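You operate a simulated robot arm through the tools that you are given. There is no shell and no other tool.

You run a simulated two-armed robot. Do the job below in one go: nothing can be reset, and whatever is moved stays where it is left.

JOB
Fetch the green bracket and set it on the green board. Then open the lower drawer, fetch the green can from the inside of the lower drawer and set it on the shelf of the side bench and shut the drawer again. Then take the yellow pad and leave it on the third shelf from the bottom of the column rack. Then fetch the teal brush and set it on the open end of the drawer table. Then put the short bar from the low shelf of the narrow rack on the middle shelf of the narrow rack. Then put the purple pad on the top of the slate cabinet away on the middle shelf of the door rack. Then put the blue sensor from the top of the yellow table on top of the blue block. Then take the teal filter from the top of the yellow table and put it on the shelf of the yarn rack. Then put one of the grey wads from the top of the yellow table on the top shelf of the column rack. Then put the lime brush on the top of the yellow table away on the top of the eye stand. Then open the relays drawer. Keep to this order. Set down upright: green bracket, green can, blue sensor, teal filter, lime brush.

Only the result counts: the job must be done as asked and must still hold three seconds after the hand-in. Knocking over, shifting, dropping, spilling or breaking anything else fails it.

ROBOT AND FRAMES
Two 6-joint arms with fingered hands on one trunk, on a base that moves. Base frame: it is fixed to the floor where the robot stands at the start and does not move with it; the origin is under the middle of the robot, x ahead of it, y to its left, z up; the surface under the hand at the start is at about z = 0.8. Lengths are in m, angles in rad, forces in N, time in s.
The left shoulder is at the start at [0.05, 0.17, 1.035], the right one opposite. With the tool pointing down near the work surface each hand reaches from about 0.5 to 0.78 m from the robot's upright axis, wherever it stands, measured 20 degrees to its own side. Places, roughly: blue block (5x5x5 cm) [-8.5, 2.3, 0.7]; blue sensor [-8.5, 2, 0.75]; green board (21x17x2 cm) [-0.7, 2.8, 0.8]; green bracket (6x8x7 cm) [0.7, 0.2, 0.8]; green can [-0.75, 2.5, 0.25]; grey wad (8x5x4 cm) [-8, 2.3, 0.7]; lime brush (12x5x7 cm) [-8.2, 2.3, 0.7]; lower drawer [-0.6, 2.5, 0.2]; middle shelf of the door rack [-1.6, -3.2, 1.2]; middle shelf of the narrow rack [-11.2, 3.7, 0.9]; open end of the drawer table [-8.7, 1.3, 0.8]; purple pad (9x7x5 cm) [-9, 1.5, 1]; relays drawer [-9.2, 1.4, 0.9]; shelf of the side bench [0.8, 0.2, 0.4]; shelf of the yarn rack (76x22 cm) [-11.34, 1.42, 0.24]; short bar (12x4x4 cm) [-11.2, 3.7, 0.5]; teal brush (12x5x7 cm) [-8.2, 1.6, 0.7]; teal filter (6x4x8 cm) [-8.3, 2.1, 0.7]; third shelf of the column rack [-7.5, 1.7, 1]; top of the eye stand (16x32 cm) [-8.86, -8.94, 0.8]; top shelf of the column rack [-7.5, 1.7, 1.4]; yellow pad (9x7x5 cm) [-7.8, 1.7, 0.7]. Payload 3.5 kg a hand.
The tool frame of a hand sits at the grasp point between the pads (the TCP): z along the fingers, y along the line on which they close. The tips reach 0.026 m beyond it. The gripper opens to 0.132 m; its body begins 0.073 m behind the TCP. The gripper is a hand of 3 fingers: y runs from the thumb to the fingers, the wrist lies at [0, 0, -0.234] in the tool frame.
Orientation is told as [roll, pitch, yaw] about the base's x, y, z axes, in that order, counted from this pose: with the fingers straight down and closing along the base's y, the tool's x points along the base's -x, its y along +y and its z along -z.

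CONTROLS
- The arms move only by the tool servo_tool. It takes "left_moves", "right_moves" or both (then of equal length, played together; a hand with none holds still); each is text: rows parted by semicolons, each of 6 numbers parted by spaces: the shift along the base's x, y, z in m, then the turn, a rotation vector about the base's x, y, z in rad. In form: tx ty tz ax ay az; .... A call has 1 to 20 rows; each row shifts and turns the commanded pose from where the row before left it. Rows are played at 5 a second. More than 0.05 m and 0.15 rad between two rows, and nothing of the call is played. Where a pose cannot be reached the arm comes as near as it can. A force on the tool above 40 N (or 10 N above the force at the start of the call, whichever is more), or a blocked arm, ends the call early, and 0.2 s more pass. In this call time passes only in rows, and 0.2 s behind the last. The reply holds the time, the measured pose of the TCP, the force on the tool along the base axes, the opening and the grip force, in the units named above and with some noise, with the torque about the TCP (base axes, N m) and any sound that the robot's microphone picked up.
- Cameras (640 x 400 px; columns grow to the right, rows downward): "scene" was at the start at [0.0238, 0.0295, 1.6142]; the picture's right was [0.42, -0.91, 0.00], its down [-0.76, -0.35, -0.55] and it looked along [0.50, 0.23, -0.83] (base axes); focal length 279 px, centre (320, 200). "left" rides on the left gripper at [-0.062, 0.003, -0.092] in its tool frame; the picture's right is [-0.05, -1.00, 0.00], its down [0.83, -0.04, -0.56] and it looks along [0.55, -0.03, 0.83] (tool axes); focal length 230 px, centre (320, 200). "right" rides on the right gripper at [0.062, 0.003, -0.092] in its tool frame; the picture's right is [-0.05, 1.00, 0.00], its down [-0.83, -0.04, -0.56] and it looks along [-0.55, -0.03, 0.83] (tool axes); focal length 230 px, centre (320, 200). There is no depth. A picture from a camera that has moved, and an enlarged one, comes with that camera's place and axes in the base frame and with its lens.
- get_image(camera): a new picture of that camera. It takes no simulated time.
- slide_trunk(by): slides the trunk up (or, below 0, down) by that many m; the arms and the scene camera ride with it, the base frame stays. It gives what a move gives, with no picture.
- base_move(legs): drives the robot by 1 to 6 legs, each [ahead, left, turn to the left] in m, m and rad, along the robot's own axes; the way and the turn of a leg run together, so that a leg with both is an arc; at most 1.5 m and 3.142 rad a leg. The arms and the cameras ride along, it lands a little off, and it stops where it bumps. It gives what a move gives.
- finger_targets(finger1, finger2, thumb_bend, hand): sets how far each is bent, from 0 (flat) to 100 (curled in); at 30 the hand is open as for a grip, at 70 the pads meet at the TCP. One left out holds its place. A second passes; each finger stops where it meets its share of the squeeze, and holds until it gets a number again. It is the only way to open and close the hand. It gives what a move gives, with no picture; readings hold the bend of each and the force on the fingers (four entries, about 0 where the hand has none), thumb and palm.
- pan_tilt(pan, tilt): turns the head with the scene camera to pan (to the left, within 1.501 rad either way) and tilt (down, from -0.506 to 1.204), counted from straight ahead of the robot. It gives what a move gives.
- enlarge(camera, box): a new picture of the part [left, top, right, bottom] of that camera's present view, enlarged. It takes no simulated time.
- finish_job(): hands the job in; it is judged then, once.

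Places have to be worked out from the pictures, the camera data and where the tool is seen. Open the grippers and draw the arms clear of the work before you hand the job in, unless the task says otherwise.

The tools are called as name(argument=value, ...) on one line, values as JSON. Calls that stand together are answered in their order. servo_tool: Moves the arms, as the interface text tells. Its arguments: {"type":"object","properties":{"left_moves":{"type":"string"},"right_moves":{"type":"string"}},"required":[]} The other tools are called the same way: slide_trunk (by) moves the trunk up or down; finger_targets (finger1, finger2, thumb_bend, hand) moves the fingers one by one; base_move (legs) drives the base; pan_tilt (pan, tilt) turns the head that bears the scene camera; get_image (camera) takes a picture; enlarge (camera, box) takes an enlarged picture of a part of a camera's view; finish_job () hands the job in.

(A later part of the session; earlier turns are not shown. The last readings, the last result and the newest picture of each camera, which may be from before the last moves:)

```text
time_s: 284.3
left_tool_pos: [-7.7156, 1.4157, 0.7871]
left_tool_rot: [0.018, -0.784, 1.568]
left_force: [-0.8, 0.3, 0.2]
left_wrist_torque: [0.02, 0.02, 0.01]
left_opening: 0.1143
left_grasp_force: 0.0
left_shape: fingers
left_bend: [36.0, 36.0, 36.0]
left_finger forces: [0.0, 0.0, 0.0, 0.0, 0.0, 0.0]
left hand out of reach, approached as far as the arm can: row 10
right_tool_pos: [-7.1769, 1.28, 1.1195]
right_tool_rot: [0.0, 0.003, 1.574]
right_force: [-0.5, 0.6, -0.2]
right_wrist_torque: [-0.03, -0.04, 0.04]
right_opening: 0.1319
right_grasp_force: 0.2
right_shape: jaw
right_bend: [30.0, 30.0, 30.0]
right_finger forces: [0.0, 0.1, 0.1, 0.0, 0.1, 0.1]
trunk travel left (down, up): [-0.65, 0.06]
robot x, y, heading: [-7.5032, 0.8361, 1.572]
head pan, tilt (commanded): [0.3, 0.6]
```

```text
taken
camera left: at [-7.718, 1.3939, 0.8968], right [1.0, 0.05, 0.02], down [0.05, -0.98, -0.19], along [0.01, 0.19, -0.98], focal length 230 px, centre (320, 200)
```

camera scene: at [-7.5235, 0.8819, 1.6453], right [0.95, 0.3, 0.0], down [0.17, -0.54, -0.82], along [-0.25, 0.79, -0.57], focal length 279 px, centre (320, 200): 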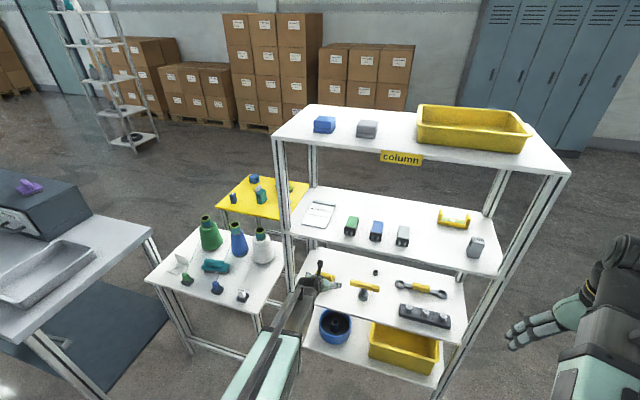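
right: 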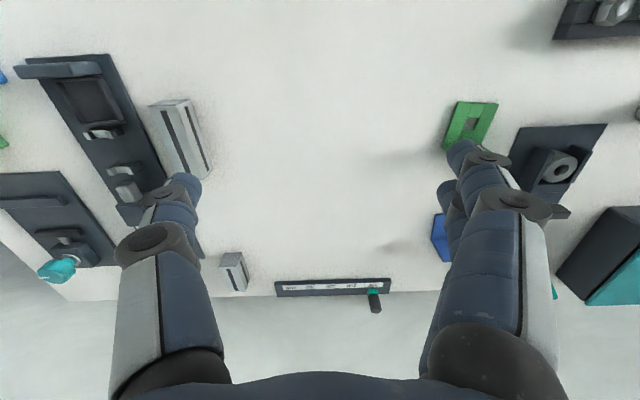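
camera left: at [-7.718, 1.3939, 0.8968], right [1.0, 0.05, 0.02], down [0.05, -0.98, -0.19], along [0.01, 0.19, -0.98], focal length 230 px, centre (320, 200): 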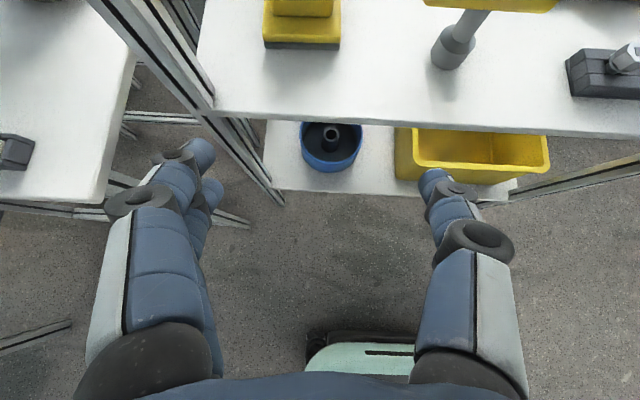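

The pad is undisturbed. The new orientation is just a +90° turn about the vertical, so I do that here in front of the rack.

servo_tool(left_moves="0 0 0.005 0 0 0.1428;0 0 0.005 0 0 0.1428;0 0 0.005 0 0 0.1428;0 0 0 0 0 0.1428;0 0 0 0 0 0.1428;0 0 0 0 0 0.1428;0 0 0 0 0 0.1428;0 0 0 0 0 0.1428;0 0 0 0 0 0.1428;0 0 0 0 0 0.1428;0 0 0 0 0 0.1428")

get_image(camera="left")

get_image(camera="scene")

```text
time_s: 286.7
left_tool_pos: [-7.8926, 1.4545, 0.967]
left_tool_rot: [0.082, -0.736, 3.04]
left_force: [0.2, 0.6, 0.6]
left_wrist_torque: [-0.04, 0.0, -0.01]
left_opening: 0.1143
left_grasp_force: 0.0
left_shape: fingers
left_bend: [36.0, 36.0, 36.0]
left_finger forces: [0.1, 0.0, 0.1, 0.0, 0.1, 0.0]
left hand out of reach, approached as far as the arm can: row 6, 7, 8, 9, 10, 11
right_tool_pos: [-7.1763, 1.2784, 1.1196]
right_tool_rot: [-0.002, 0.0, 1.572]
right_force: [0.7, 0.9, 0.7]
right_wrist_torque: [-0.01, 0.0, -0.01]
right_opening: 0.1315
right_grasp_force: 0.1
right_shape: jaw
right_bend: [30.0, 30.0, 30.0]
right_finger forces: [0.0, 0.0, 0.0, 0.0, 0.0, 0.0]
trunk travel left (down, up): [-0.65, 0.06]
robot x, y, heading: [-7.495, 0.8357, 1.576]
head pan, tilt (commanded): [0.3, 0.6]
```

```text
taken
camera left: at [-7.8752, 1.4564, 1.0765], right [0.01, 1.0, -0.03], down [0.99, -0.01, -0.15], along [-0.15, -0.02, -0.99], focal length 230 px, centre (320, 200)
```

left: 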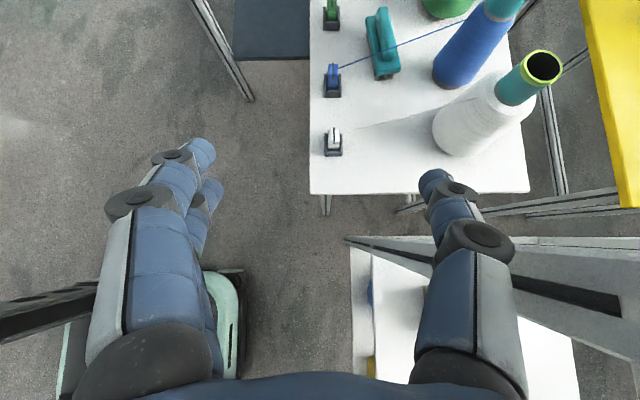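

```text
taken
camera scene: at [-7.5236, 0.8814, 1.6453], right [0.95, 0.3, 0.0], down [0.17, -0.54, -0.83], along [-0.25, 0.79, -0.56], focal length 279 px, centre (320, 200)
```

scene: 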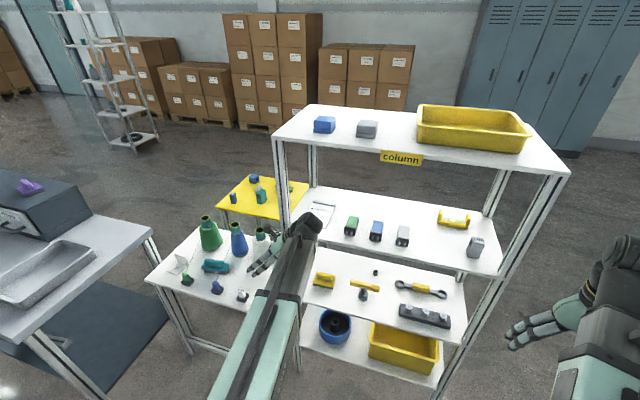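

That orientation is outside this arm's range, and the hand ended up near the stool, though clear of everything. I turn back to the previous orientation away from the stool.

servo_tool(left_moves="0.03 -0.005 0.0 0 0 -0.1337;0.03 -0.005 0 0 0 -0.1337;0.03 -0.005 -0.01 0 0 -0.1337;0.02 -0.005 -0.015 0 0 -0.1337;0.02 -0.005 -0.02 0 0 -0.1337;0.02 -0.005 -0.02 0 0 -0.1337;0.02 -0.005 -0.02 0 0 -0.1337;0 0 -0.02 0 0 -0.1337;0 0 -0.02 0 0 -0.1337;0 0 -0.02 0 0 -0.1337;0 0 -0.01 0 0 -0.1337")

get_image(camera="left")

```text
time_s: 289.1
left_tool_pos: [-7.7223, 1.4295, 0.8089]
left_tool_rot: [0.052, -0.757, 1.613]
left_force: [0.3, 0.2, 0.4]
left_wrist_torque: [-0.01, 0.01, -0.01]
left_opening: 0.1144
left_grasp_force: 0.1
left_shape: fingers
left_bend: [36.0, 36.0, 36.0]
left_finger forces: [0.0, 0.0, 0.1, 0.0, 0.1, 0.1]
left hand out of reach, approached as far as the arm can: row 8, 9
right_tool_pos: [-7.1773, 1.2801, 1.118]
right_tool_rot: [-0.002, 0.001, 1.574]
right_force: [0.2, 0.8, 0.9]
right_wrist_torque: [0.04, 0.02, -0.01]
right_opening: 0.1319
right_grasp_force: 0.0
right_shape: jaw
right_bend: [30.0, 30.0, 30.0]
right_finger forces: [0.0, 0.0, 0.0, 0.0, 0.1, 0.0]
trunk travel left (down, up): [-0.65, 0.06]
robot x, y, heading: [-7.4964, 0.8344, 1.579]
head pan, tilt (commanded): [0.3, 0.6]
```

```text
taken
camera left: at [-7.7194, 1.4103, 0.918], right [0.99, 0.12, 0.0], down [0.11, -0.98, -0.17], along [-0.02, 0.17, -0.99], focal length 230 px, centre (320, 200)
```

left: 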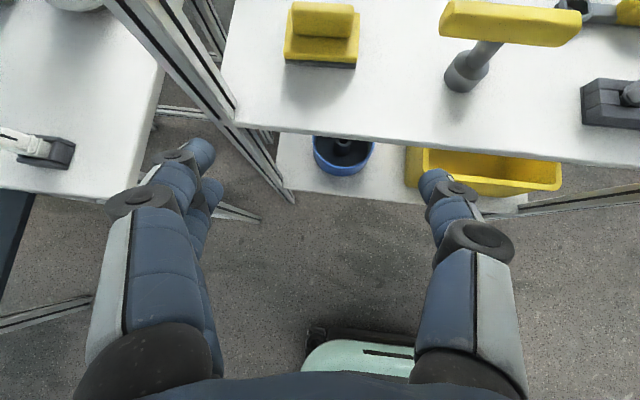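

Back in place. Now I add a small twist about the approach axis so that the thumb and finger 2 line up along the ridge (finger 1 will stay open), then enter the shelf again.

servo_tool(left_moves="0 0 -0.015 0.014 0.055 -0.113;-0.003 0 -0.015 0.014 0.055 -0.113;0 0.04 -0.008 0 0 0;0 0.04 0 0 0 0;0 0.04 0 0 0 0")

get_image(camera="left")

```text
time_s: 290.3
left_tool_pos: [-7.726, 1.5507, 0.7696]
left_tool_rot: [0.214, -0.769, 1.276]
left_force: [0.5, 0.3, -0.5]
left_wrist_torque: [0.0, 0.02, 0.0]
left_opening: 0.1148
left_grasp_force: 0.1
left_shape: fingers
left_bend: [36.0, 36.0, 36.0]
left_finger forces: [0.1, 0.0, 0.0, 0.0, 0.0, 0.0]
right_tool_pos: [-7.1777, 1.2799, 1.1189]
right_tool_rot: [0.0, 0.003, 1.574]
right_force: [-0.5, 1.0, -0.4]
right_wrist_torque: [0.01, -0.03, 0.0]
right_opening: 0.132
right_grasp_force: 0.1
right_shape: jaw
right_bend: [30.0, 30.0, 30.0]
right_finger forces: [0.1, 0.0, 0.1, 0.1, 0.0, 0.0]
trunk travel left (down, up): [-0.65, 0.06]
robot x, y, heading: [-7.4966, 0.8347, 1.576]
head pan, tilt (commanded): [0.3, 0.6]
```

```text
taken
camera left: at [-7.7155, 1.5273, 0.8788], right [0.99, -0.11, -0.11], down [-0.13, -0.97, -0.19], along [-0.09, 0.21, -0.97], focal length 230 px, centre (320, 200)
```

left: 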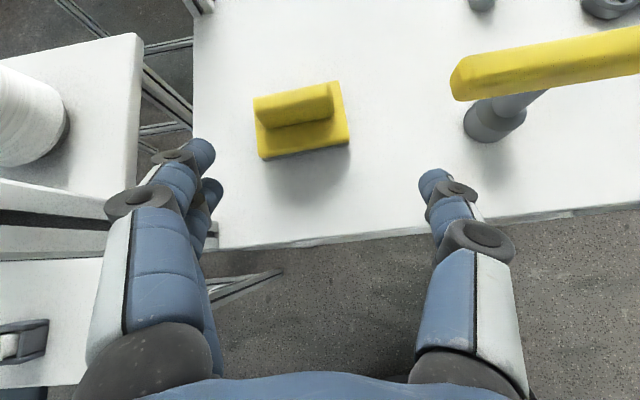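

Orientation as wanted. Moving in over the pad and partly down, then checking.

servo_tool(left_moves="0 0.04 0 0 0 0;-0.005 0.04 0 0 0 0;-0.01 0.034 0 0 0 0;-0.0105 0 0 0 0 0;0 0 -0.03 0 0 0")

get_image(camera="left")

```text
time_s: 291.5
left_tool_pos: [-7.7499, 1.6621, 0.7381]
left_tool_rot: [0.211, -0.769, 1.276]
left_force: [-0.4, 0.3, 0.5]
left_wrist_torque: [0.01, 0.01, 0.0]
left_opening: 0.1146
left_grasp_force: 0.1
left_shape: fingers
left_bend: [36.0, 36.0, 36.0]
left_finger forces: [0.0, 0.1, 0.0, 0.0, 0.1, 0.0]
right_tool_pos: [-7.1774, 1.2787, 1.1192]
right_tool_rot: [-0.002, 0.003, 1.574]
right_force: [-0.4, 0.3, -0.2]
right_wrist_torque: [-0.02, -0.01, 0.03]
right_opening: 0.1318
right_grasp_force: 0.0
right_shape: jaw
right_bend: [30.0, 30.0, 30.0]
right_finger forces: [0.0, 0.0, 0.0, 0.0, 0.0, 0.0]
trunk travel left (down, up): [-0.65, 0.06]
robot x, y, heading: [-7.4938, 0.8377, 1.577]
head pan, tilt (commanded): [0.3, 0.6]
```

```text
taken
camera left: at [-7.7402, 1.6384, 0.8472], right [0.99, -0.11, -0.11], down [-0.13, -0.97, -0.19], along [-0.09, 0.21, -0.97], focal length 230 px, centre (320, 200)
```

left: 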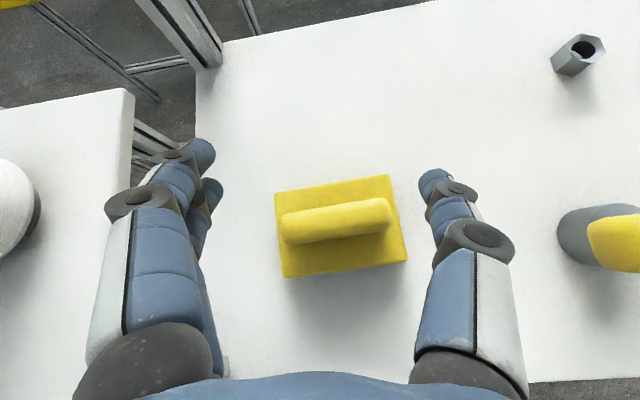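

Ridge runs x -7.781..-7.711 at y≈1.656. Small correction and lowering to z≈0.702.

servo_tool(left_moves="0.005 -0.001 -0.015 0 0 0;0 0 -0.012 0 0 0;0 0 -0.009 0 0 0")

finger_targets(hand="left", finger2=75, thumb_bend=75)

get_image(camera="left")

```text
time_s: 292.3
left_tool_pos: [-7.7449, 1.6603, 0.7043]
left_tool_rot: [0.21, -0.768, 1.278]
left_force: [-0.7, -0.3, 0.7]
left_wrist_torque: [-0.05, 0.02, 0.0]
left_opening: 0.1145
left_grasp_force: 0.1
left_shape: fingers
left_bend: [36.0, 36.0, 36.0]
left_finger forces: [0.0, 0.1, 0.0, 0.1, 0.0, 0.1]
right_tool_pos: [-7.1779, 1.2795, 1.1192]
right_tool_rot: [-0.001, -0.001, 1.574]
right_force: [-0.3, 0.3, -0.1]
right_wrist_torque: [0.01, 0.04, 0.01]
right_opening: 0.1315
right_grasp_force: 0.0
right_shape: jaw
right_bend: [30.0, 30.0, 30.0]
right_finger forces: [0.0, 0.1, 0.0, 0.0, 0.0, 0.0]
trunk travel left (down, up): [-0.65, 0.06]
robot x, y, heading: [-7.5003, 0.8355, 1.572]
head pan, tilt (commanded): [0.3, 0.6]
```

```text
time_s: 293.3
left_tool_pos: [-7.7447, 1.6613, 0.7068]
left_tool_rot: [0.211, -0.774, 1.276]
left_force: [4.2, 1.8, 14.3]
left_wrist_torque: [0.55, -0.56, -0.02]
left_opening: 0.0743
left_grasp_force: 27.1
left_shape: fingers
left_bend: [36.0, 48.0, 65.0]
left_finger forces: [0.0, 26.5, 0.0, 0.1, 28.0, 0.0]
right_tool_pos: [-7.176, 1.2781, 1.1198]
right_tool_rot: [0.0, 0.0, 1.573]
right_force: [0.8, -0.6, 0.6]
right_wrist_torque: [-0.01, -0.02, -0.01]
right_opening: 0.1317
right_grasp_force: 0.2
right_shape: jaw
right_bend: [30.0, 30.0, 30.0]
right_finger forces: [0.1, 0.0, 0.0, 0.0, 0.1, 0.0]
trunk travel left (down, up): [-0.65, 0.06]
robot x, y, heading: [-7.4948, 0.8351, 1.574]
head pan, tilt (commanded): [0.3, 0.6]
```

```text
taken
camera left: at [-7.7339, 1.6377, 0.8148], right [0.99, -0.11, -0.11], down [-0.13, -0.97, -0.2], along [-0.09, 0.21, -0.97], focal length 230 px, centre (320, 200)
```

left: 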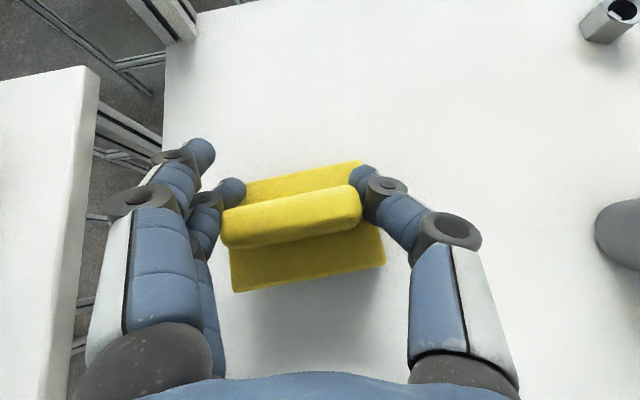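

Thumb and finger 2 now pinch the ridge ends at about 27 N. Lifting a little to test.

servo_tool(left_moves="0 0 0.01 0 0 0;0 0 0.015 0 0 0")

get_image(camera="left")

```text
time_s: 293.9
left_tool_pos: [-7.7455, 1.66, 0.7288]
left_tool_rot: [0.208, -0.768, 1.277]
left_force: [-0.3, 0.0, -0.6]
left_wrist_torque: [0.01, -0.02, 0.03]
left_opening: 0.0742
left_grasp_force: 17.4
left_shape: fingers
left_bend: [36.0, 49.0, 65.0]
left_finger forces: [0.1, 17.6, 0.0, 0.0, 16.6, 0.0]
right_tool_pos: [-7.1776, 1.2775, 1.1189]
right_tool_rot: [-0.002, 0.0, 1.574]
right_force: [-0.1, -0.2, 0.6]
right_wrist_torque: [-0.03, 0.0, 0.04]
right_opening: 0.1318
right_grasp_force: 0.1
right_shape: jaw
right_bend: [30.0, 30.0, 30.0]
right_finger forces: [0.0, 0.1, 0.0, 0.0, 0.0, 0.0]
trunk travel left (down, up): [-0.65, 0.06]
robot x, y, heading: [-7.4951, 0.8363, 1.573]
head pan, tilt (commanded): [0.3, 0.6]
```

```text
taken
camera left: at [-7.7345, 1.6376, 0.8369], right [0.99, -0.11, -0.11], down [-0.13, -0.97, -0.19], along [-0.09, 0.2, -0.97], focal length 230 px, centre (320, 200)
```

left: 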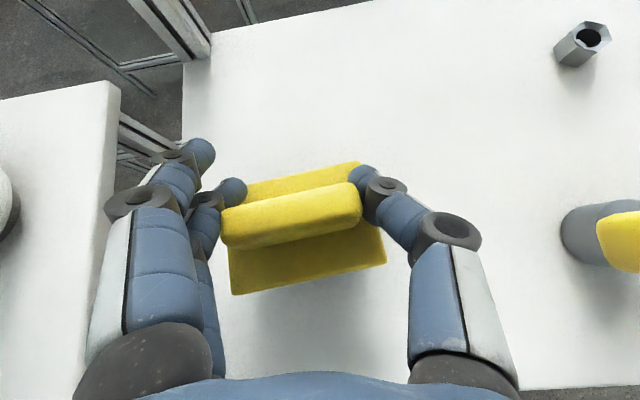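

The pad is held. I carry it out of shelf 2: up a little, slightly right away from the post, then straight back, and up to shelf-3 height.

servo_tool(left_moves="0 0 0.02 0 0 0;0.013 0 0.015 0 0 0;0.013 0 0.005 0 0 0;0 -0.04 0 0 0 0;0 -0.04 0 0 0 0;0 -0.04 0 0 0 0;0 -0.04 0 0 0 0;0 -0.04 0 0 0 0;0 -0.035 0 0 0 0")

get_image(camera="left")

```text
time_s: 295.9
left_tool_pos: [-7.7187, 1.4244, 0.7689]
left_tool_rot: [0.211, -0.771, 1.278]
left_force: [0.6, -0.3, -0.3]
left_wrist_torque: [0.03, 0.01, 0.02]
left_opening: 0.0742
left_grasp_force: 16.4
left_shape: fingers
left_bend: [36.0, 49.0, 65.0]
left_finger forces: [0.1, 17.0, 0.0, 0.1, 16.2, 0.1]
right_tool_pos: [-7.1779, 1.2779, 1.1185]
right_tool_rot: [0.0, 0.0, 1.573]
right_force: [0.3, 0.5, 0.4]
right_wrist_torque: [0.02, 0.0, 0.0]
right_opening: 0.132
right_grasp_force: 0.1
right_shape: jaw
right_bend: [30.0, 30.0, 30.0]
right_finger forces: [0.0, 0.0, 0.0, 0.0, 0.1, 0.0]
trunk travel left (down, up): [-0.65, 0.06]
robot x, y, heading: [-7.4986, 0.8388, 1.574]
head pan, tilt (commanded): [0.3, 0.6]
```

```text
taken
camera left: at [-7.7071, 1.4008, 0.8778], right [0.99, -0.11, -0.11], down [-0.13, -0.97, -0.19], along [-0.09, 0.21, -0.97], focal length 230 px, centre (320, 200)
```

left: 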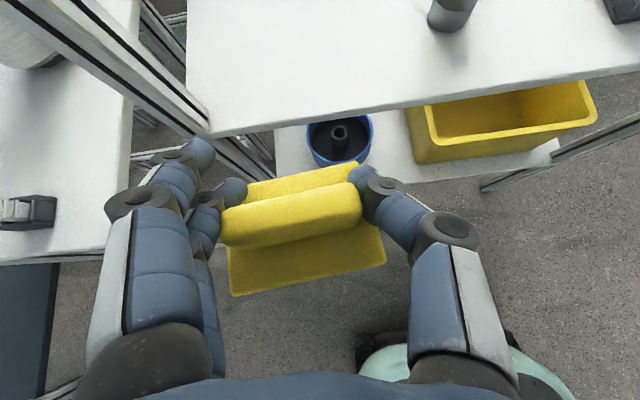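

The pad is out. Raising in front of the rack in two stages, watching for reach limits.

servo_tool(left_moves="0 0 0.045 0 0 0;0 0 0.045 0 0 0;0 0 0.045 0 0 0;0 0 0.045 0 0 0")

servo_tool(left_moves="0 0 0.045 0 0 0;0 0 0.045 0 0 0;0 0 0.045 0 0 0;0 0 0.045 0 0 0")

get_image(camera="left")

```text
time_s: 296.9
left_tool_pos: [-7.7267, 1.467, 0.9377]
left_tool_rot: [0.209, -0.767, 1.277]
left_force: [0.5, -0.4, 0.6]
left_wrist_torque: [0.04, -0.05, 0.01]
left_opening: 0.0724
left_grasp_force: 17.7
left_shape: fingers
left_bend: [36.0, 49.0, 66.0]
left_finger forces: [0.0, 17.6, 0.0, 0.0, 16.9, 0.0]
left hand out of reach, approached as far as the arm can: row 1, 2, 3, 4
right_tool_pos: [-7.177, 1.2782, 1.1192]
right_tool_rot: [0.001, -0.001, 1.574]
right_force: [0.5, 0.5, 0.7]
right_wrist_torque: [-0.02, -0.01, 0.01]
right_opening: 0.1321
right_grasp_force: 0.0
right_shape: jaw
right_bend: [30.0, 30.0, 30.0]
right_finger forces: [0.0, 0.0, 0.1, 0.0, 0.1, 0.0]
trunk travel left (down, up): [-0.65, 0.06]
robot x, y, heading: [-7.4988, 0.8385, 1.574]
head pan, tilt (commanded): [0.3, 0.6]
```

```text
time_s: 297.9
left_tool_pos: [-7.7244, 1.4695, 1.1166]
left_tool_rot: [0.211, -0.769, 1.278]
left_force: [0.5, 0.2, 0.0]
left_wrist_torque: [-0.01, 0.0, 0.0]
left_opening: 0.0724
left_grasp_force: 17.4
left_shape: fingers
left_bend: [36.0, 49.0, 66.0]
left_finger forces: [0.0, 17.6, 0.1, 0.0, 16.7, 0.1]
left hand out of reach, approached as far as the arm can: row 1
right_tool_pos: [-7.1781, 1.2778, 1.1198]
right_tool_rot: [0.0, 0.001, 1.574]
right_force: [1.2, 0.0, 0.0]
right_wrist_torque: [0.01, 0.03, 0.0]
right_opening: 0.132
right_grasp_force: 0.1
right_shape: jaw
right_bend: [30.0, 30.0, 30.0]
right_finger forces: [0.0, 0.1, 0.0, 0.1, 0.0, 0.0]
trunk travel left (down, up): [-0.65, 0.06]
robot x, y, heading: [-7.5014, 0.8345, 1.573]
head pan, tilt (commanded): [0.3, 0.6]
```

```text
taken
camera left: at [-7.7143, 1.4465, 1.2246], right [0.99, -0.11, -0.11], down [-0.13, -0.97, -0.19], along [-0.09, 0.21, -0.97], focal length 230 px, centre (320, 200)
```

left: 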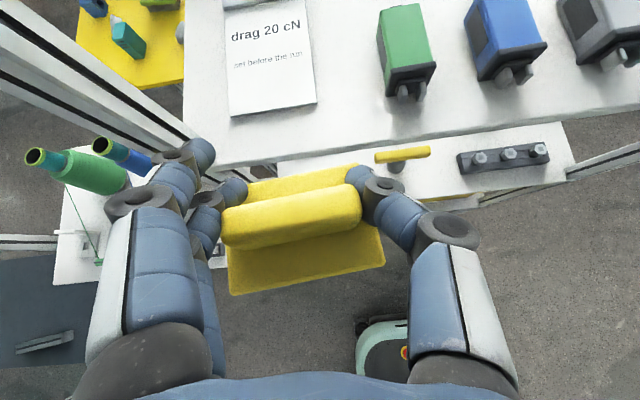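

At shelf-3 height now. I raise another 4 cm, move the base 0.2 m right and 0.1 m forward, so the hand is in front of the free area behind the plugs.

servo_tool(left_moves="0 0 0.02 0 0 0;0 0 0.02 0 0 0")

base_move(legs=[[0, -0.2, 0], [0.1, 0, 0]])

get_image(camera="left")

get_image(camera="scene")

```text
time_s: 298.5
left_tool_pos: [-7.7268, 1.4719, 1.1548]
left_tool_rot: [0.209, -0.769, 1.278]
left_force: [-0.5, 1.1, -0.6]
left_wrist_torque: [-0.03, -0.03, 0.0]
left_opening: 0.0724
left_grasp_force: 17.2
left_shape: fingers
left_bend: [36.0, 49.0, 66.0]
left_finger forces: [0.0, 17.7, 0.0, 0.0, 16.7, 0.0]
right_tool_pos: [-7.1771, 1.2789, 1.1189]
right_tool_rot: [-0.002, -0.001, 1.574]
right_force: [0.2, -0.2, 0.4]
right_wrist_torque: [0.02, 0.0, 0.02]
right_opening: 0.1316
right_grasp_force: 0.0
right_shape: jaw
right_bend: [30.0, 30.0, 30.0]
right_finger forces: [0.0, 0.0, 0.0, 0.1, 0.0, 0.1]
trunk travel left (down, up): [-0.65, 0.06]
robot x, y, heading: [-7.4973, 0.838, 1.57]
head pan, tilt (commanded): [0.3, 0.6]
```

```text
time_s: 300.9
left_tool_pos: [-7.5259, 1.5772, 1.1541]
left_tool_rot: [0.209, -0.768, 1.277]
left_force: [-0.7, 1.0, -1.2]
left_wrist_torque: [-0.03, 0.03, 0.01]
left_opening: 0.0723
left_grasp_force: 17.4
left_shape: fingers
left_bend: [36.0, 49.0, 66.0]
left_finger forces: [0.0, 17.8, 0.0, 0.0, 16.7, 0.1]
right_tool_pos: [-6.9781, 1.3828, 1.117]
right_tool_rot: [0.0, 0.001, 1.571]
right_force: [0.3, 1.0, 0.1]
right_wrist_torque: [-0.05, 0.03, -0.02]
right_opening: 0.1319
right_grasp_force: 0.1
right_shape: jaw
right_bend: [30.0, 30.0, 30.0]
right_finger forces: [0.0, 0.1, 0.0, 0.1, 0.0, 0.0]
trunk travel left (down, up): [-0.65, 0.06]
robot x, y, heading: [-7.2977, 0.9405, 1.575]
head pan, tilt (commanded): [0.3, 0.6]
```

```text
taken
camera left: at [-7.5158, 1.5538, 1.2622], right [0.99, -0.11, -0.11], down [-0.13, -0.97, -0.19], along [-0.09, 0.2, -0.97], focal length 230 px, centre (320, 200)
```

left: 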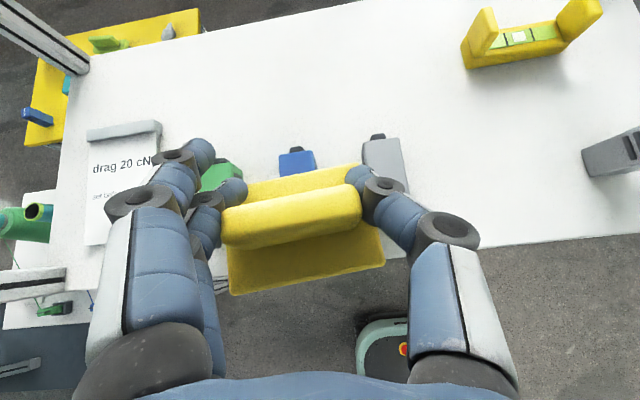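

```text
taken
camera scene: at [-7.3242, 0.987, 1.6452], right [0.95, 0.3, 0.0], down [0.17, -0.54, -0.82], along [-0.25, 0.79, -0.57], focal length 279 px, centre (320, 200)
```

scene: 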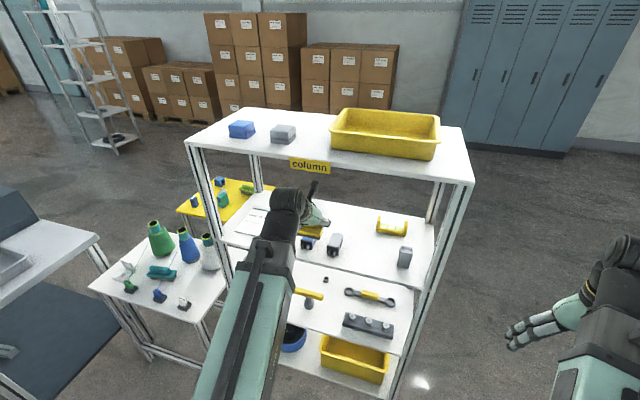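

The area behind the plugs (y≈1.68..1.83) is free. Moving the pad over the plugs to y≈1.75.

servo_tool(left_moves="0 0.035 0 0 0 0;0 0.035 0 0 0 0;0 0.035 0 0 0 0;0 0.035 0 0 0 0;0 0.035 0 0 0 0")

get_image(camera="left")

```text
time_s: 302.1
left_tool_pos: [-7.5313, 1.7324, 1.1466]
left_tool_rot: [0.2, -0.762, 1.282]
left_force: [-1.5, 0.2, -20.5]
left_wrist_torque: [1.41, -0.13, -0.08]
left_opening: 0.0724
left_grasp_force: 17.3
left_shape: fingers
left_bend: [36.0, 49.0, 66.0]
left_finger forces: [0.0, 18.4, 0.0, 0.0, 16.9, 0.0]
right_tool_pos: [-6.9816, 1.37, 1.1215]
right_tool_rot: [-0.007, -0.006, 1.572]
right_force: [0.3, -2.0, -0.1]
right_wrist_torque: [0.14, -0.02, 0.0]
right_opening: 0.1318
right_grasp_force: 0.1
right_shape: jaw
right_bend: [30.0, 30.0, 30.0]
right_finger forces: [0.0, 0.0, 0.0, 0.0, 0.0, 0.1]
trunk travel left (down, up): [-0.65, 0.06]
robot x, y, heading: [-7.2977, 0.9345, 1.574]
head pan, tilt (commanded): [0.3, 0.6]
```

```text
taken
camera left: at [-7.5215, 1.7113, 1.2549], right [0.99, -0.11, -0.11], down [-0.13, -0.97, -0.19], along [-0.08, 0.2, -0.98], focal length 230 px, centre (320, 200)
```

left: 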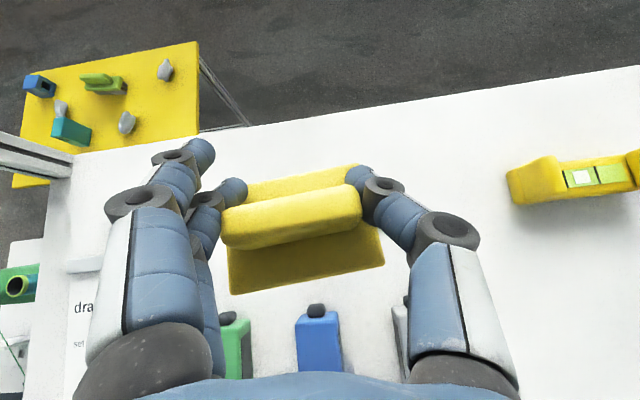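

The wrist touched the underside of the top shelf (-20 N). I lower right away; the pad is already behind the plugs.

servo_tool(left_moves="0 0 -0.02 0 0 0;0 0 -0.015 0 0 0")

get_image(camera="scene")

```text
time_s: 302.7
left_tool_pos: [-7.5259, 1.7534, 1.1197]
left_tool_rot: [0.209, -0.767, 1.273]
left_force: [-1.2, 0.8, -1.2]
left_wrist_torque: [-0.02, 0.0, 0.03]
left_opening: 0.0724
left_grasp_force: 17.7
left_shape: fingers
left_bend: [36.0, 49.0, 66.0]
left_finger forces: [0.0, 18.2, 0.1, 0.0, 16.8, 0.0]
right_tool_pos: [-6.9779, 1.385, 1.1188]
right_tool_rot: [-0.001, 0.004, 1.571]
right_force: [0.4, 0.9, -0.3]
right_wrist_torque: [0.0, -0.01, 0.0]
right_opening: 0.1319
right_grasp_force: 0.0
right_shape: jaw
right_bend: [30.0, 30.0, 30.0]
right_finger forces: [0.1, 0.0, 0.0, 0.0, 0.0, 0.0]
trunk travel left (down, up): [-0.65, 0.06]
robot x, y, heading: [-7.3007, 0.9419, 1.573]
head pan, tilt (commanded): [0.3, 0.6]
```

```text
taken
camera scene: at [-7.3237, 0.9892, 1.6458], right [0.95, 0.3, 0.0], down [0.17, -0.54, -0.82], along [-0.25, 0.79, -0.57], focal length 279 px, centre (320, 200)
```

scene: 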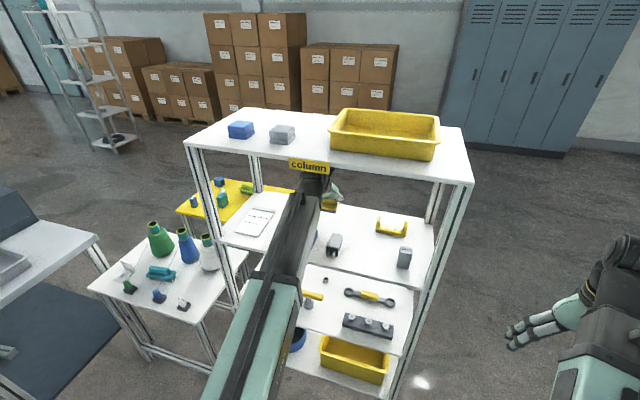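

Contact is gone and everything stands as before. Lowering the pad onto shelf 3 in fine steps.

servo_tool(left_moves="0 0 -0.015 0 0 0;0 0 -0.01 0 0 0;0 0 -0.01 0 0 0;0 0 -0.008 0 0 0")

get_image(camera="left")

```text
time_s: 303.7
left_tool_pos: [-7.5267, 1.7502, 1.0786]
left_tool_rot: [0.21, -0.77, 1.277]
left_force: [-0.4, 0.2, -1.0]
left_wrist_torque: [-0.02, -0.03, 0.01]
left_opening: 0.0724
left_grasp_force: 17.0
left_shape: fingers
left_bend: [36.0, 49.0, 66.0]
left_finger forces: [0.0, 18.0, 0.0, 0.0, 16.9, 0.1]
right_tool_pos: [-6.978, 1.3809, 1.1183]
right_tool_rot: [-0.002, 0.0, 1.574]
right_force: [0.1, -0.4, 0.5]
right_wrist_torque: [0.02, 0.01, 0.0]
right_opening: 0.1319
right_grasp_force: 0.1
right_shape: jaw
right_bend: [30.0, 30.0, 30.0]
right_finger forces: [0.0, 0.0, 0.0, 0.0, 0.1, 0.0]
trunk travel left (down, up): [-0.65, 0.06]
robot x, y, heading: [-7.2994, 0.9335, 1.578]
head pan, tilt (commanded): [0.3, 0.6]
```

```text
taken
camera left: at [-7.5165, 1.7267, 1.1857], right [0.99, -0.11, -0.11], down [-0.13, -0.97, -0.19], along [-0.09, 0.21, -0.97], focal length 230 px, centre (320, 200)
```

left: 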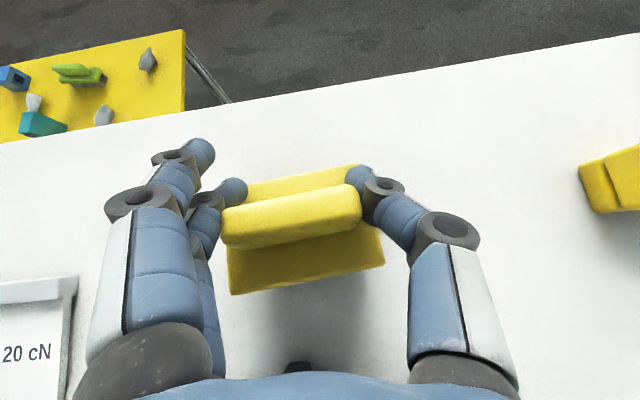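

Still in the air (force ≈ weight). Continuing down in small steps.

servo_tool(left_moves="0 0 -0.005 0 0 0;0 0 -0.005 0 0 0")

```text
time_s: 304.3
left_tool_pos: [-7.5249, 1.7503, 1.0692]
left_tool_rot: [0.212, -0.773, 1.274]
left_force: [-0.4, -0.5, 7.9]
left_wrist_torque: [0.2, -0.26, 0.01]
left_opening: 0.0719
left_grasp_force: 24.0
left_shape: fingers
left_bend: [36.0, 49.0, 66.0]
left_finger forces: [0.1, 24.6, 0.0, 0.0, 22.5, 0.0]
right_tool_pos: [-6.9779, 1.3802, 1.1201]
right_tool_rot: [0.0, -0.001, 1.572]
right_force: [0.1, -0.2, -0.4]
right_wrist_torque: [0.0, 0.02, -0.02]
right_opening: 0.1317
right_grasp_force: 0.0
right_shape: jaw
right_bend: [30.0, 30.0, 30.0]
right_finger forces: [0.1, 0.1, 0.0, 0.1, 0.0, 0.0]
trunk travel left (down, up): [-0.65, 0.06]
robot x, y, heading: [-7.3007, 0.9398, 1.575]
head pan, tilt (commanded): [0.3, 0.6]
```

The pad rests on the shelf (8 N). Releasing by opening finger 2 and thumb.

finger_targets(hand="left", finger2=36, thumb_bend=36)

get_image(camera="left")

```text
time_s: 305.3
left_tool_pos: [-7.5263, 1.749, 1.0665]
left_tool_rot: [0.209, -0.769, 1.276]
left_force: [0.5, -0.2, -0.7]
left_wrist_torque: [-0.02, 0.01, 0.01]
left_opening: 0.1146
left_grasp_force: 0.1
left_shape: fingers
left_bend: [36.0, 36.0, 36.0]
left_finger forces: [0.0, 0.1, 0.1, 0.0, 0.1, 0.0]
right_tool_pos: [-6.9774, 1.3815, 1.1189]
right_tool_rot: [-0.001, 0.001, 1.573]
right_force: [0.1, 0.7, -0.2]
right_wrist_torque: [-0.01, 0.0, 0.0]
right_opening: 0.1323
right_grasp_force: 0.0
right_shape: jaw
right_bend: [30.0, 30.0, 30.0]
right_finger forces: [0.1, 0.0, 0.1, 0.0, 0.0, 0.1]
trunk travel left (down, up): [-0.65, 0.06]
robot x, y, heading: [-7.2949, 0.9397, 1.576]
head pan, tilt (commanded): [0.3, 0.6]
```

```text
taken
camera left: at [-7.5162, 1.727, 1.1757], right [0.99, -0.11, -0.11], down [-0.13, -0.97, -0.19], along [-0.09, 0.21, -0.97], focal length 230 px, centre (320, 200)
```

left: 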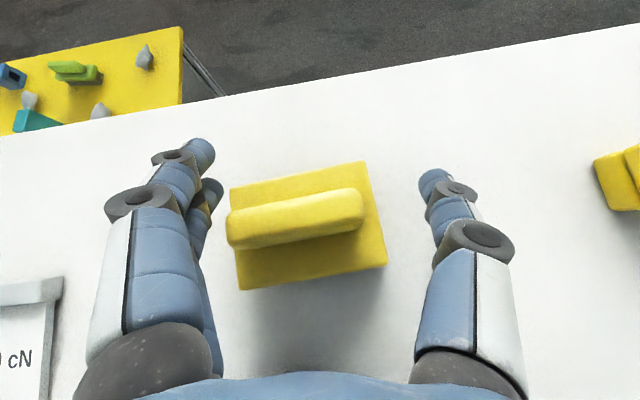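

The pad lies flat on shelf 3. Raising 4.5 cm (below the earlier contact height) and withdrawing straight back.

servo_tool(left_moves="0 0 0.025 0 0 0;0 0 0.022 0 0 0;0 -0.04 0 0 0 0;0 -0.04 0 0 0 0;0 -0.04 0 0 0 0;0 -0.04 0 0 0 0;0 -0.04 0 0 0 0")

base_move(legs=[[-0.1, 0, 0]])

get_image(camera="scene")

```text
time_s: 306.9
left_tool_pos: [-7.5248, 1.5585, 1.115]
left_tool_rot: [0.207, -0.769, 1.275]
left_force: [0.4, 0.4, -0.3]
left_wrist_torque: [-0.01, -0.02, 0.03]
left_opening: 0.1147
left_grasp_force: 0.1
left_shape: fingers
left_bend: [36.0, 36.0, 36.0]
left_finger forces: [0.1, 0.0, 0.1, 0.1, 0.0, 0.1]
left hand out of reach, approached as far as the arm can: row 7
right_tool_pos: [-6.9778, 1.381, 1.1195]
right_tool_rot: [-0.001, 0.002, 1.573]
right_force: [-0.2, -0.6, -0.1]
right_wrist_torque: [0.0, 0.01, 0.02]
right_opening: 0.132
right_grasp_force: 0.0
right_shape: jaw
right_bend: [30.0, 30.0, 30.0]
right_finger forces: [0.0, 0.0, 0.0, 0.0, 0.0, 0.0]
trunk travel left (down, up): [-0.65, 0.06]
robot x, y, heading: [-7.2987, 0.9431, 1.578]
head pan, tilt (commanded): [0.3, 0.6]
```

```text
time_s: 308.0
left_tool_pos: [-7.5265, 1.459, 1.1167]
left_tool_rot: [0.21, -0.769, 1.276]
left_force: [-0.1, -1.0, 0.5]
left_wrist_torque: [0.03, 0.02, 0.01]
left_opening: 0.1147
left_grasp_force: 0.1
left_shape: fingers
left_bend: [36.0, 36.0, 36.0]
left_finger forces: [0.0, 0.0, 0.0, 0.1, 0.0, 0.1]
right_tool_pos: [-6.9774, 1.2807, 1.119]
right_tool_rot: [-0.002, -0.001, 1.574]
right_force: [-0.1, -1.2, -0.3]
right_wrist_torque: [0.03, 0.02, 0.0]
right_opening: 0.1317
right_grasp_force: 0.1
right_shape: jaw
right_bend: [30.0, 30.0, 30.0]
right_finger forces: [0.0, 0.0, 0.0, 0.0, 0.0, 0.0]
trunk travel left (down, up): [-0.65, 0.06]
robot x, y, heading: [-7.2985, 0.84, 1.575]
head pan, tilt (commanded): [0.3, 0.6]
```

```text
taken
camera scene: at [-7.324, 0.8826, 1.6454], right [0.95, 0.3, 0.0], down [0.17, -0.54, -0.83], along [-0.25, 0.79, -0.56], focal length 279 px, centre (320, 200)
```

scene: 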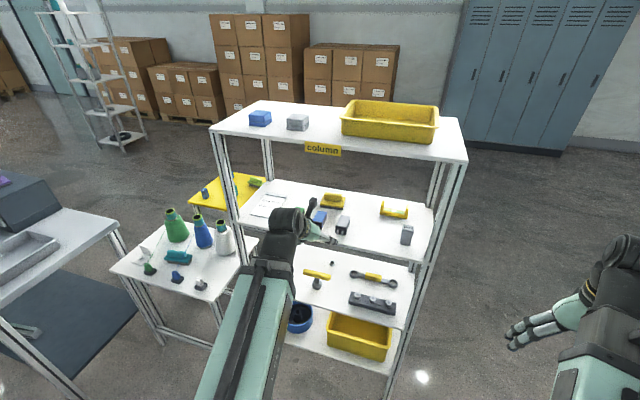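

Yellow pad is on the third shelf. Next the teal brush on the stool. I strafe left to get a good view of the stool with its threads.

base_move(legs=[[0, 0.62, 0]])

pan_tilt(pan=0.35, tilt=0.7)

get_image(camera="scene")

get_image(camera="left")

```text
time_s: 311.5
left_tool_pos: [-8.1457, 1.4634, 1.1152]
left_tool_rot: [0.21, -0.77, 1.268]
left_force: [-0.2, -0.4, 0.0]
left_wrist_torque: [0.01, -0.02, -0.02]
left_opening: 0.1141
left_grasp_force: 0.1
left_shape: fingers
left_bend: [36.0, 36.0, 36.0]
left_finger forces: [0.0, 0.0, 0.0, 0.0, 0.0, 0.0]
right_tool_pos: [-7.5999, 1.2794, 1.1196]
right_tool_rot: [-0.003, 0.001, 1.563]
right_force: [-0.4, -0.6, -0.9]
right_wrist_torque: [0.0, 0.0, -0.04]
right_opening: 0.1314
right_grasp_force: 0.0
right_shape: jaw
right_bend: [30.0, 30.0, 30.0]
right_finger forces: [0.0, 0.0, 0.0, 0.1, 0.0, 0.0]
trunk travel left (down, up): [-0.65, 0.06]
robot x, y, heading: [-7.9233, 0.8408, 1.569]
head pan, tilt (commanded): [0.3, 0.6]
```

```text
time_s: 312.2
left_tool_pos: [-8.1469, 1.4635, 1.1152]
left_tool_rot: [0.21, -0.769, 1.266]
left_force: [0.0, 0.2, 0.2]
left_wrist_torque: [0.02, 0.0, -0.02]
left_opening: 0.1144
left_grasp_force: 0.0
left_shape: fingers
left_bend: [36.0, 36.0, 36.0]
left_finger forces: [0.0, 0.0, 0.1, 0.0, 0.0, 0.0]
right_tool_pos: [-7.5996, 1.2792, 1.1188]
right_tool_rot: [-0.002, 0.0, 1.564]
right_force: [-0.4, -0.4, 0.5]
right_wrist_torque: [0.0, -0.02, -0.01]
right_opening: 0.1316
right_grasp_force: 0.0
right_shape: jaw
right_bend: [30.0, 30.0, 30.0]
right_finger forces: [0.0, 0.1, 0.0, 0.0, 0.1, 0.1]
trunk travel left (down, up): [-0.65, 0.06]
robot x, y, heading: [-7.9227, 0.8402, 1.567]
head pan, tilt (commanded): [0.351, 0.7]
```

```text
taken
camera scene: at [-7.953, 0.8816, 1.6367], right [0.94, 0.34, 0.0], down [0.22, -0.61, -0.77], along [-0.26, 0.72, -0.64], focal length 279 px, centre (320, 200)
```

scene: 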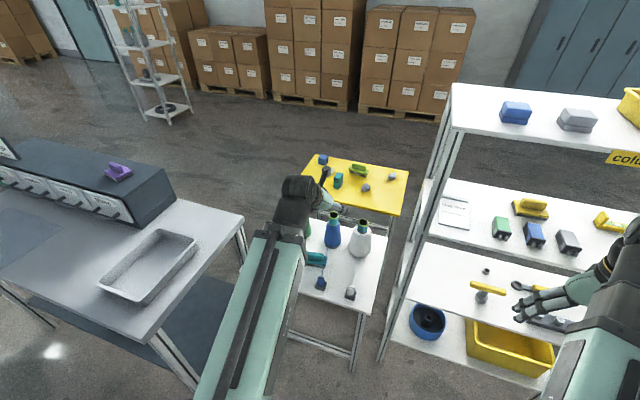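

```text
taken
camera left: at [-8.1362, 1.44, 1.2233], right [0.99, -0.12, -0.11], down [-0.14, -0.97, -0.19], along [-0.09, 0.21, -0.97], focal length 230 px, centre (320, 200)
```

left: 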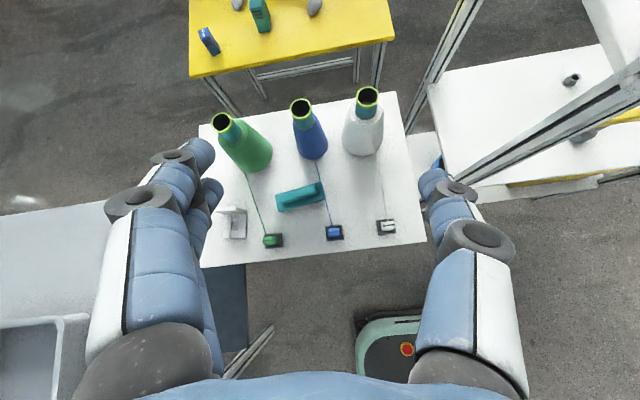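

Zooming in on the brush and the threads from above.

enlarge(camera="left", box=[190, 80, 430, 270])

```text
2.11 times, centred on (310, 175) of left
camera zoom: at [-8.1362, 1.44, 1.2233], right [0.99, -0.12, -0.11], down [-0.14, -0.97, -0.19], along [-0.09, 0.21, -0.97], focal length 484 px, centre (341, 253)
```

zoom: 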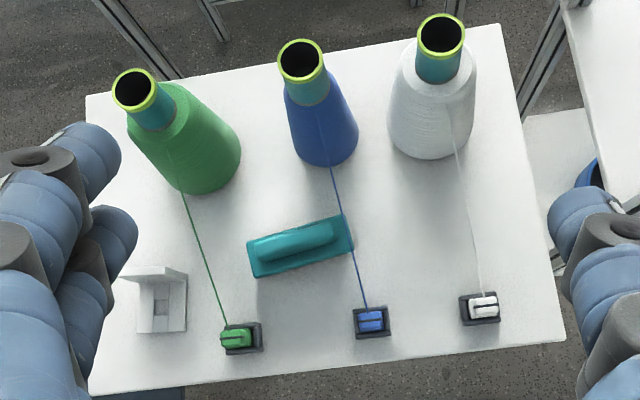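

The blue thread seems to cross the brush's right end. Zooming further to see whether it passes over it.

enlarge(camera="left", box=[270, 130, 350, 240])

enlarge(camera="scene", box=[270, 195, 390, 310])

```text
3.64 times, centred on (310, 185) of left
camera zoom: at [-8.1362, 1.44, 1.2233], right [0.99, -0.12, -0.11], down [-0.14, -0.97, -0.19], along [-0.09, 0.21, -0.97], focal length 837 px, centre (356, 254)
```

zoom: 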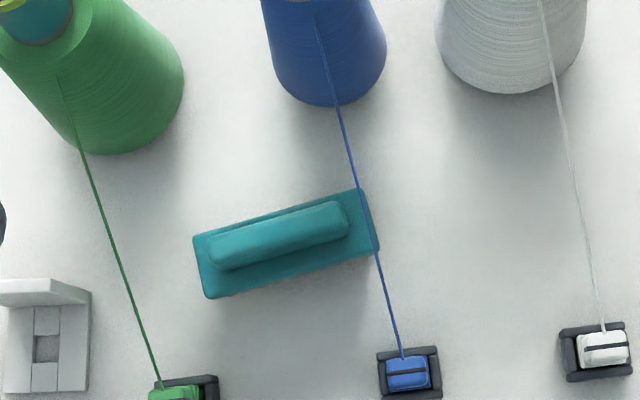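

```text
3.48 times, centred on (330, 252) of scene
camera zoom: at [-7.953, 0.8816, 1.6367], right [0.94, 0.34, 0.0], down [0.22, -0.61, -0.77], along [-0.26, 0.72, -0.64], focal length 971 px, centre (285, 17)
```

zoom: 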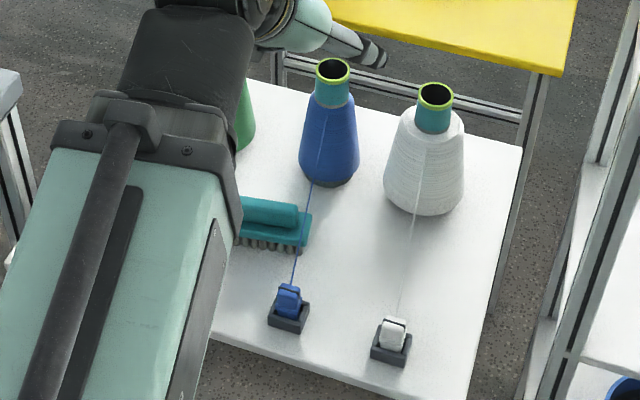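

The blue thread runs from about (-8.173, 1.624, 0.85) down to its clip (-8.16, 1.477, 0.72), passing ~5 cm above the brush's right end; the green thread is at x≈-8.31. I must grip the brush across its handle, shift it ~1 cm left and lift it straight up between the threads. First I reorient the hand high above the stool.

servo_tool(left_moves="0 0 0.01 0 -0.074 0.074;0 0 0.01 0 -0.074 0.074;0 0 0.01 -0.131 0 0;0 0 0 -0.131 0 0;0 0 0 -0.131 0 0;0 0 0 -0.131 0 0;0 0 0 -0.131 0 0;0 0 0 -0.131 0 0;0 0 0 0 0 -0.1327;0 0 0 0 0 -0.1327;0 0 0 0 0 -0.1327;0 0 0 0 0 -0.1327;0 0 0 0 0 -0.1327;0 0 0 0 0 -0.1327;0 0 0 0 0 -0.1327;0 0 0 0 0 -0.1327;0 0 0 0 0 -0.1327;0 0 0 0 0 -0.1327;0 0 0 0 0 -0.1327")

get_image(camera="left")

```text
time_s: 316.2
left_tool_pos: [-8.1457, 1.4646, 1.145]
left_tool_rot: [-0.004, -0.005, 0.103]
left_force: [-0.2, 0.9, 0.7]
left_wrist_torque: [0.0, -0.01, 0.0]
left_opening: 0.1145
left_grasp_force: 0.1
left_shape: fingers
left_bend: [36.0, 36.0, 36.0]
left_finger forces: [0.0, 0.1, 0.0, 0.0, 0.0, 0.1]
right_tool_pos: [-7.5993, 1.2803, 1.1183]
right_tool_rot: [-0.001, 0.001, 1.565]
right_force: [0.3, 0.1, -0.2]
right_wrist_torque: [0.04, 0.0, 0.02]
right_opening: 0.132
right_grasp_force: 0.1
right_shape: jaw
right_bend: [30.0, 30.0, 30.0]
right_finger forces: [0.1, 0.1, 0.0, 0.1, 0.0, 0.1]
trunk travel left (down, up): [-0.65, 0.06]
robot x, y, heading: [-7.9255, 0.8418, 1.569]
head pan, tilt (commanded): [0.351, 0.7]
```

```text
taken
camera left: at [-8.0852, 1.4732, 1.238], right [0.15, -0.99, 0.0], down [-0.82, -0.13, 0.55], along [-0.54, -0.09, -0.83], focal length 230 px, centre (320, 200)
```

left: 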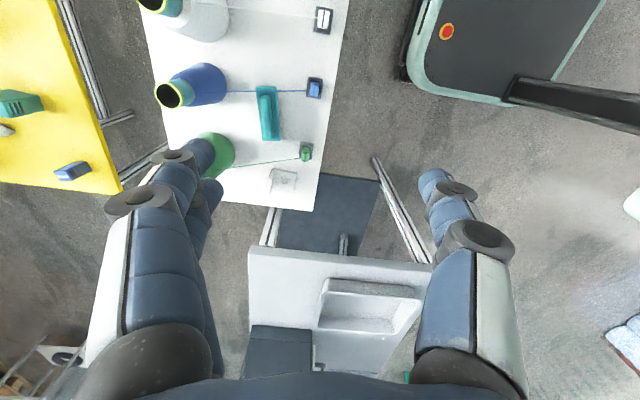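

Now tool-down, yaw matches the brush. I narrow the hand opening, tilt 15° and move above the brush, staying high.

finger_targets(hand="left", finger1=46, finger2=46, thumb_bend=46)

servo_tool(left_moves="-0.026 0.032 0 0.13 0.0144 0;-0.026 0.032 0 0.13 0.0144 0;-0.026 0.031 0 0 0 0;0 0 -0.04 0 0 0;0 0 -0.04 0 0 0;0 0 -0.04 0 0 0;0 0 -0.04 0 0 0;0 0 -0.03 0 0 0")

get_image(camera="left")

get_image(camera="scene")

```text
time_s: 317.2
left_tool_pos: [-8.1467, 1.465, 1.1443]
left_tool_rot: [-0.004, -0.004, 0.105]
left_force: [-0.1, 0.1, 0.1]
left_wrist_torque: [0.0, -0.01, 0.01]
left_opening: 0.0818
left_grasp_force: 0.0
left_shape: fingers
left_bend: [46.0, 46.0, 46.0]
left_finger forces: [0.1, 0.0, 0.1, 0.0, 0.1, 0.0]
right_tool_pos: [-7.5996, 1.28, 1.1188]
right_tool_rot: [-0.001, 0.0, 1.563]
right_force: [0.2, -0.4, -0.3]
right_wrist_torque: [0.01, 0.03, -0.02]
right_opening: 0.1321
right_grasp_force: 0.1
right_shape: jaw
right_bend: [30.0, 30.0, 30.0]
right_finger forces: [0.0, 0.0, 0.0, 0.0, 0.0, 0.1]
trunk travel left (down, up): [-0.65, 0.06]
robot x, y, heading: [-7.9217, 0.8397, 1.563]
head pan, tilt (commanded): [0.351, 0.7]
```

```text
time_s: 319.0
left_tool_pos: [-8.2241, 1.5572, 0.9549]
left_tool_rot: [0.257, -0.005, 0.102]
left_force: [0.2, -0.3, 0.0]
left_wrist_torque: [0.01, 0.0, -0.02]
left_opening: 0.0817
left_grasp_force: 0.0
left_shape: fingers
left_bend: [46.0, 46.0, 46.0]
left_finger forces: [0.1, 0.0, 0.0, 0.1, 0.0, 0.0]
right_tool_pos: [-7.5992, 1.28, 1.1192]
right_tool_rot: [-0.001, -0.001, 1.566]
right_force: [-0.7, 0.1, 0.3]
right_wrist_torque: [-0.01, 0.02, 0.02]
right_opening: 0.1319
right_grasp_force: 0.1
right_shape: jaw
right_bend: [30.0, 30.0, 30.0]
right_finger forces: [0.1, 0.0, 0.0, 0.0, 0.0, 0.0]
trunk travel left (down, up): [-0.65, 0.06]
robot x, y, heading: [-7.9242, 0.8391, 1.563]
head pan, tilt (commanded): [0.351, 0.7]
```

```text
taken
camera left: at [-8.1606, 1.5434, 1.0439], right [0.15, -0.95, -0.26], down [-0.81, -0.27, 0.52], along [-0.57, 0.13, -0.81], focal length 230 px, centre (320, 200)
```

left: 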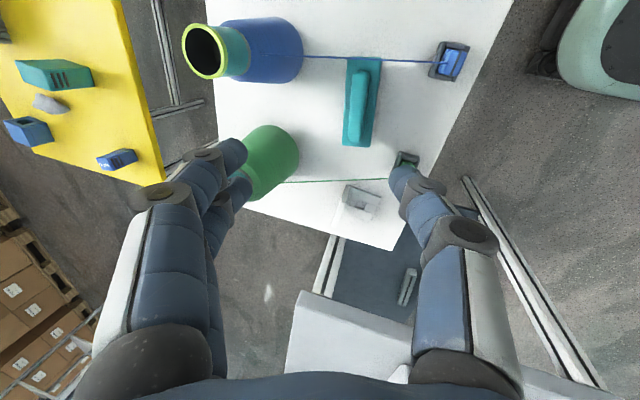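

```text
taken
camera scene: at [-7.9531, 0.8817, 1.6367], right [0.94, 0.34, 0.0], down [0.22, -0.61, -0.76], along [-0.26, 0.72, -0.64], focal length 279 px, centre (320, 200)
```

scene: 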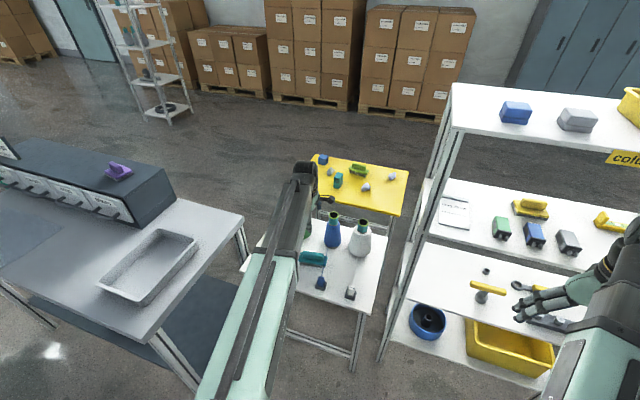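

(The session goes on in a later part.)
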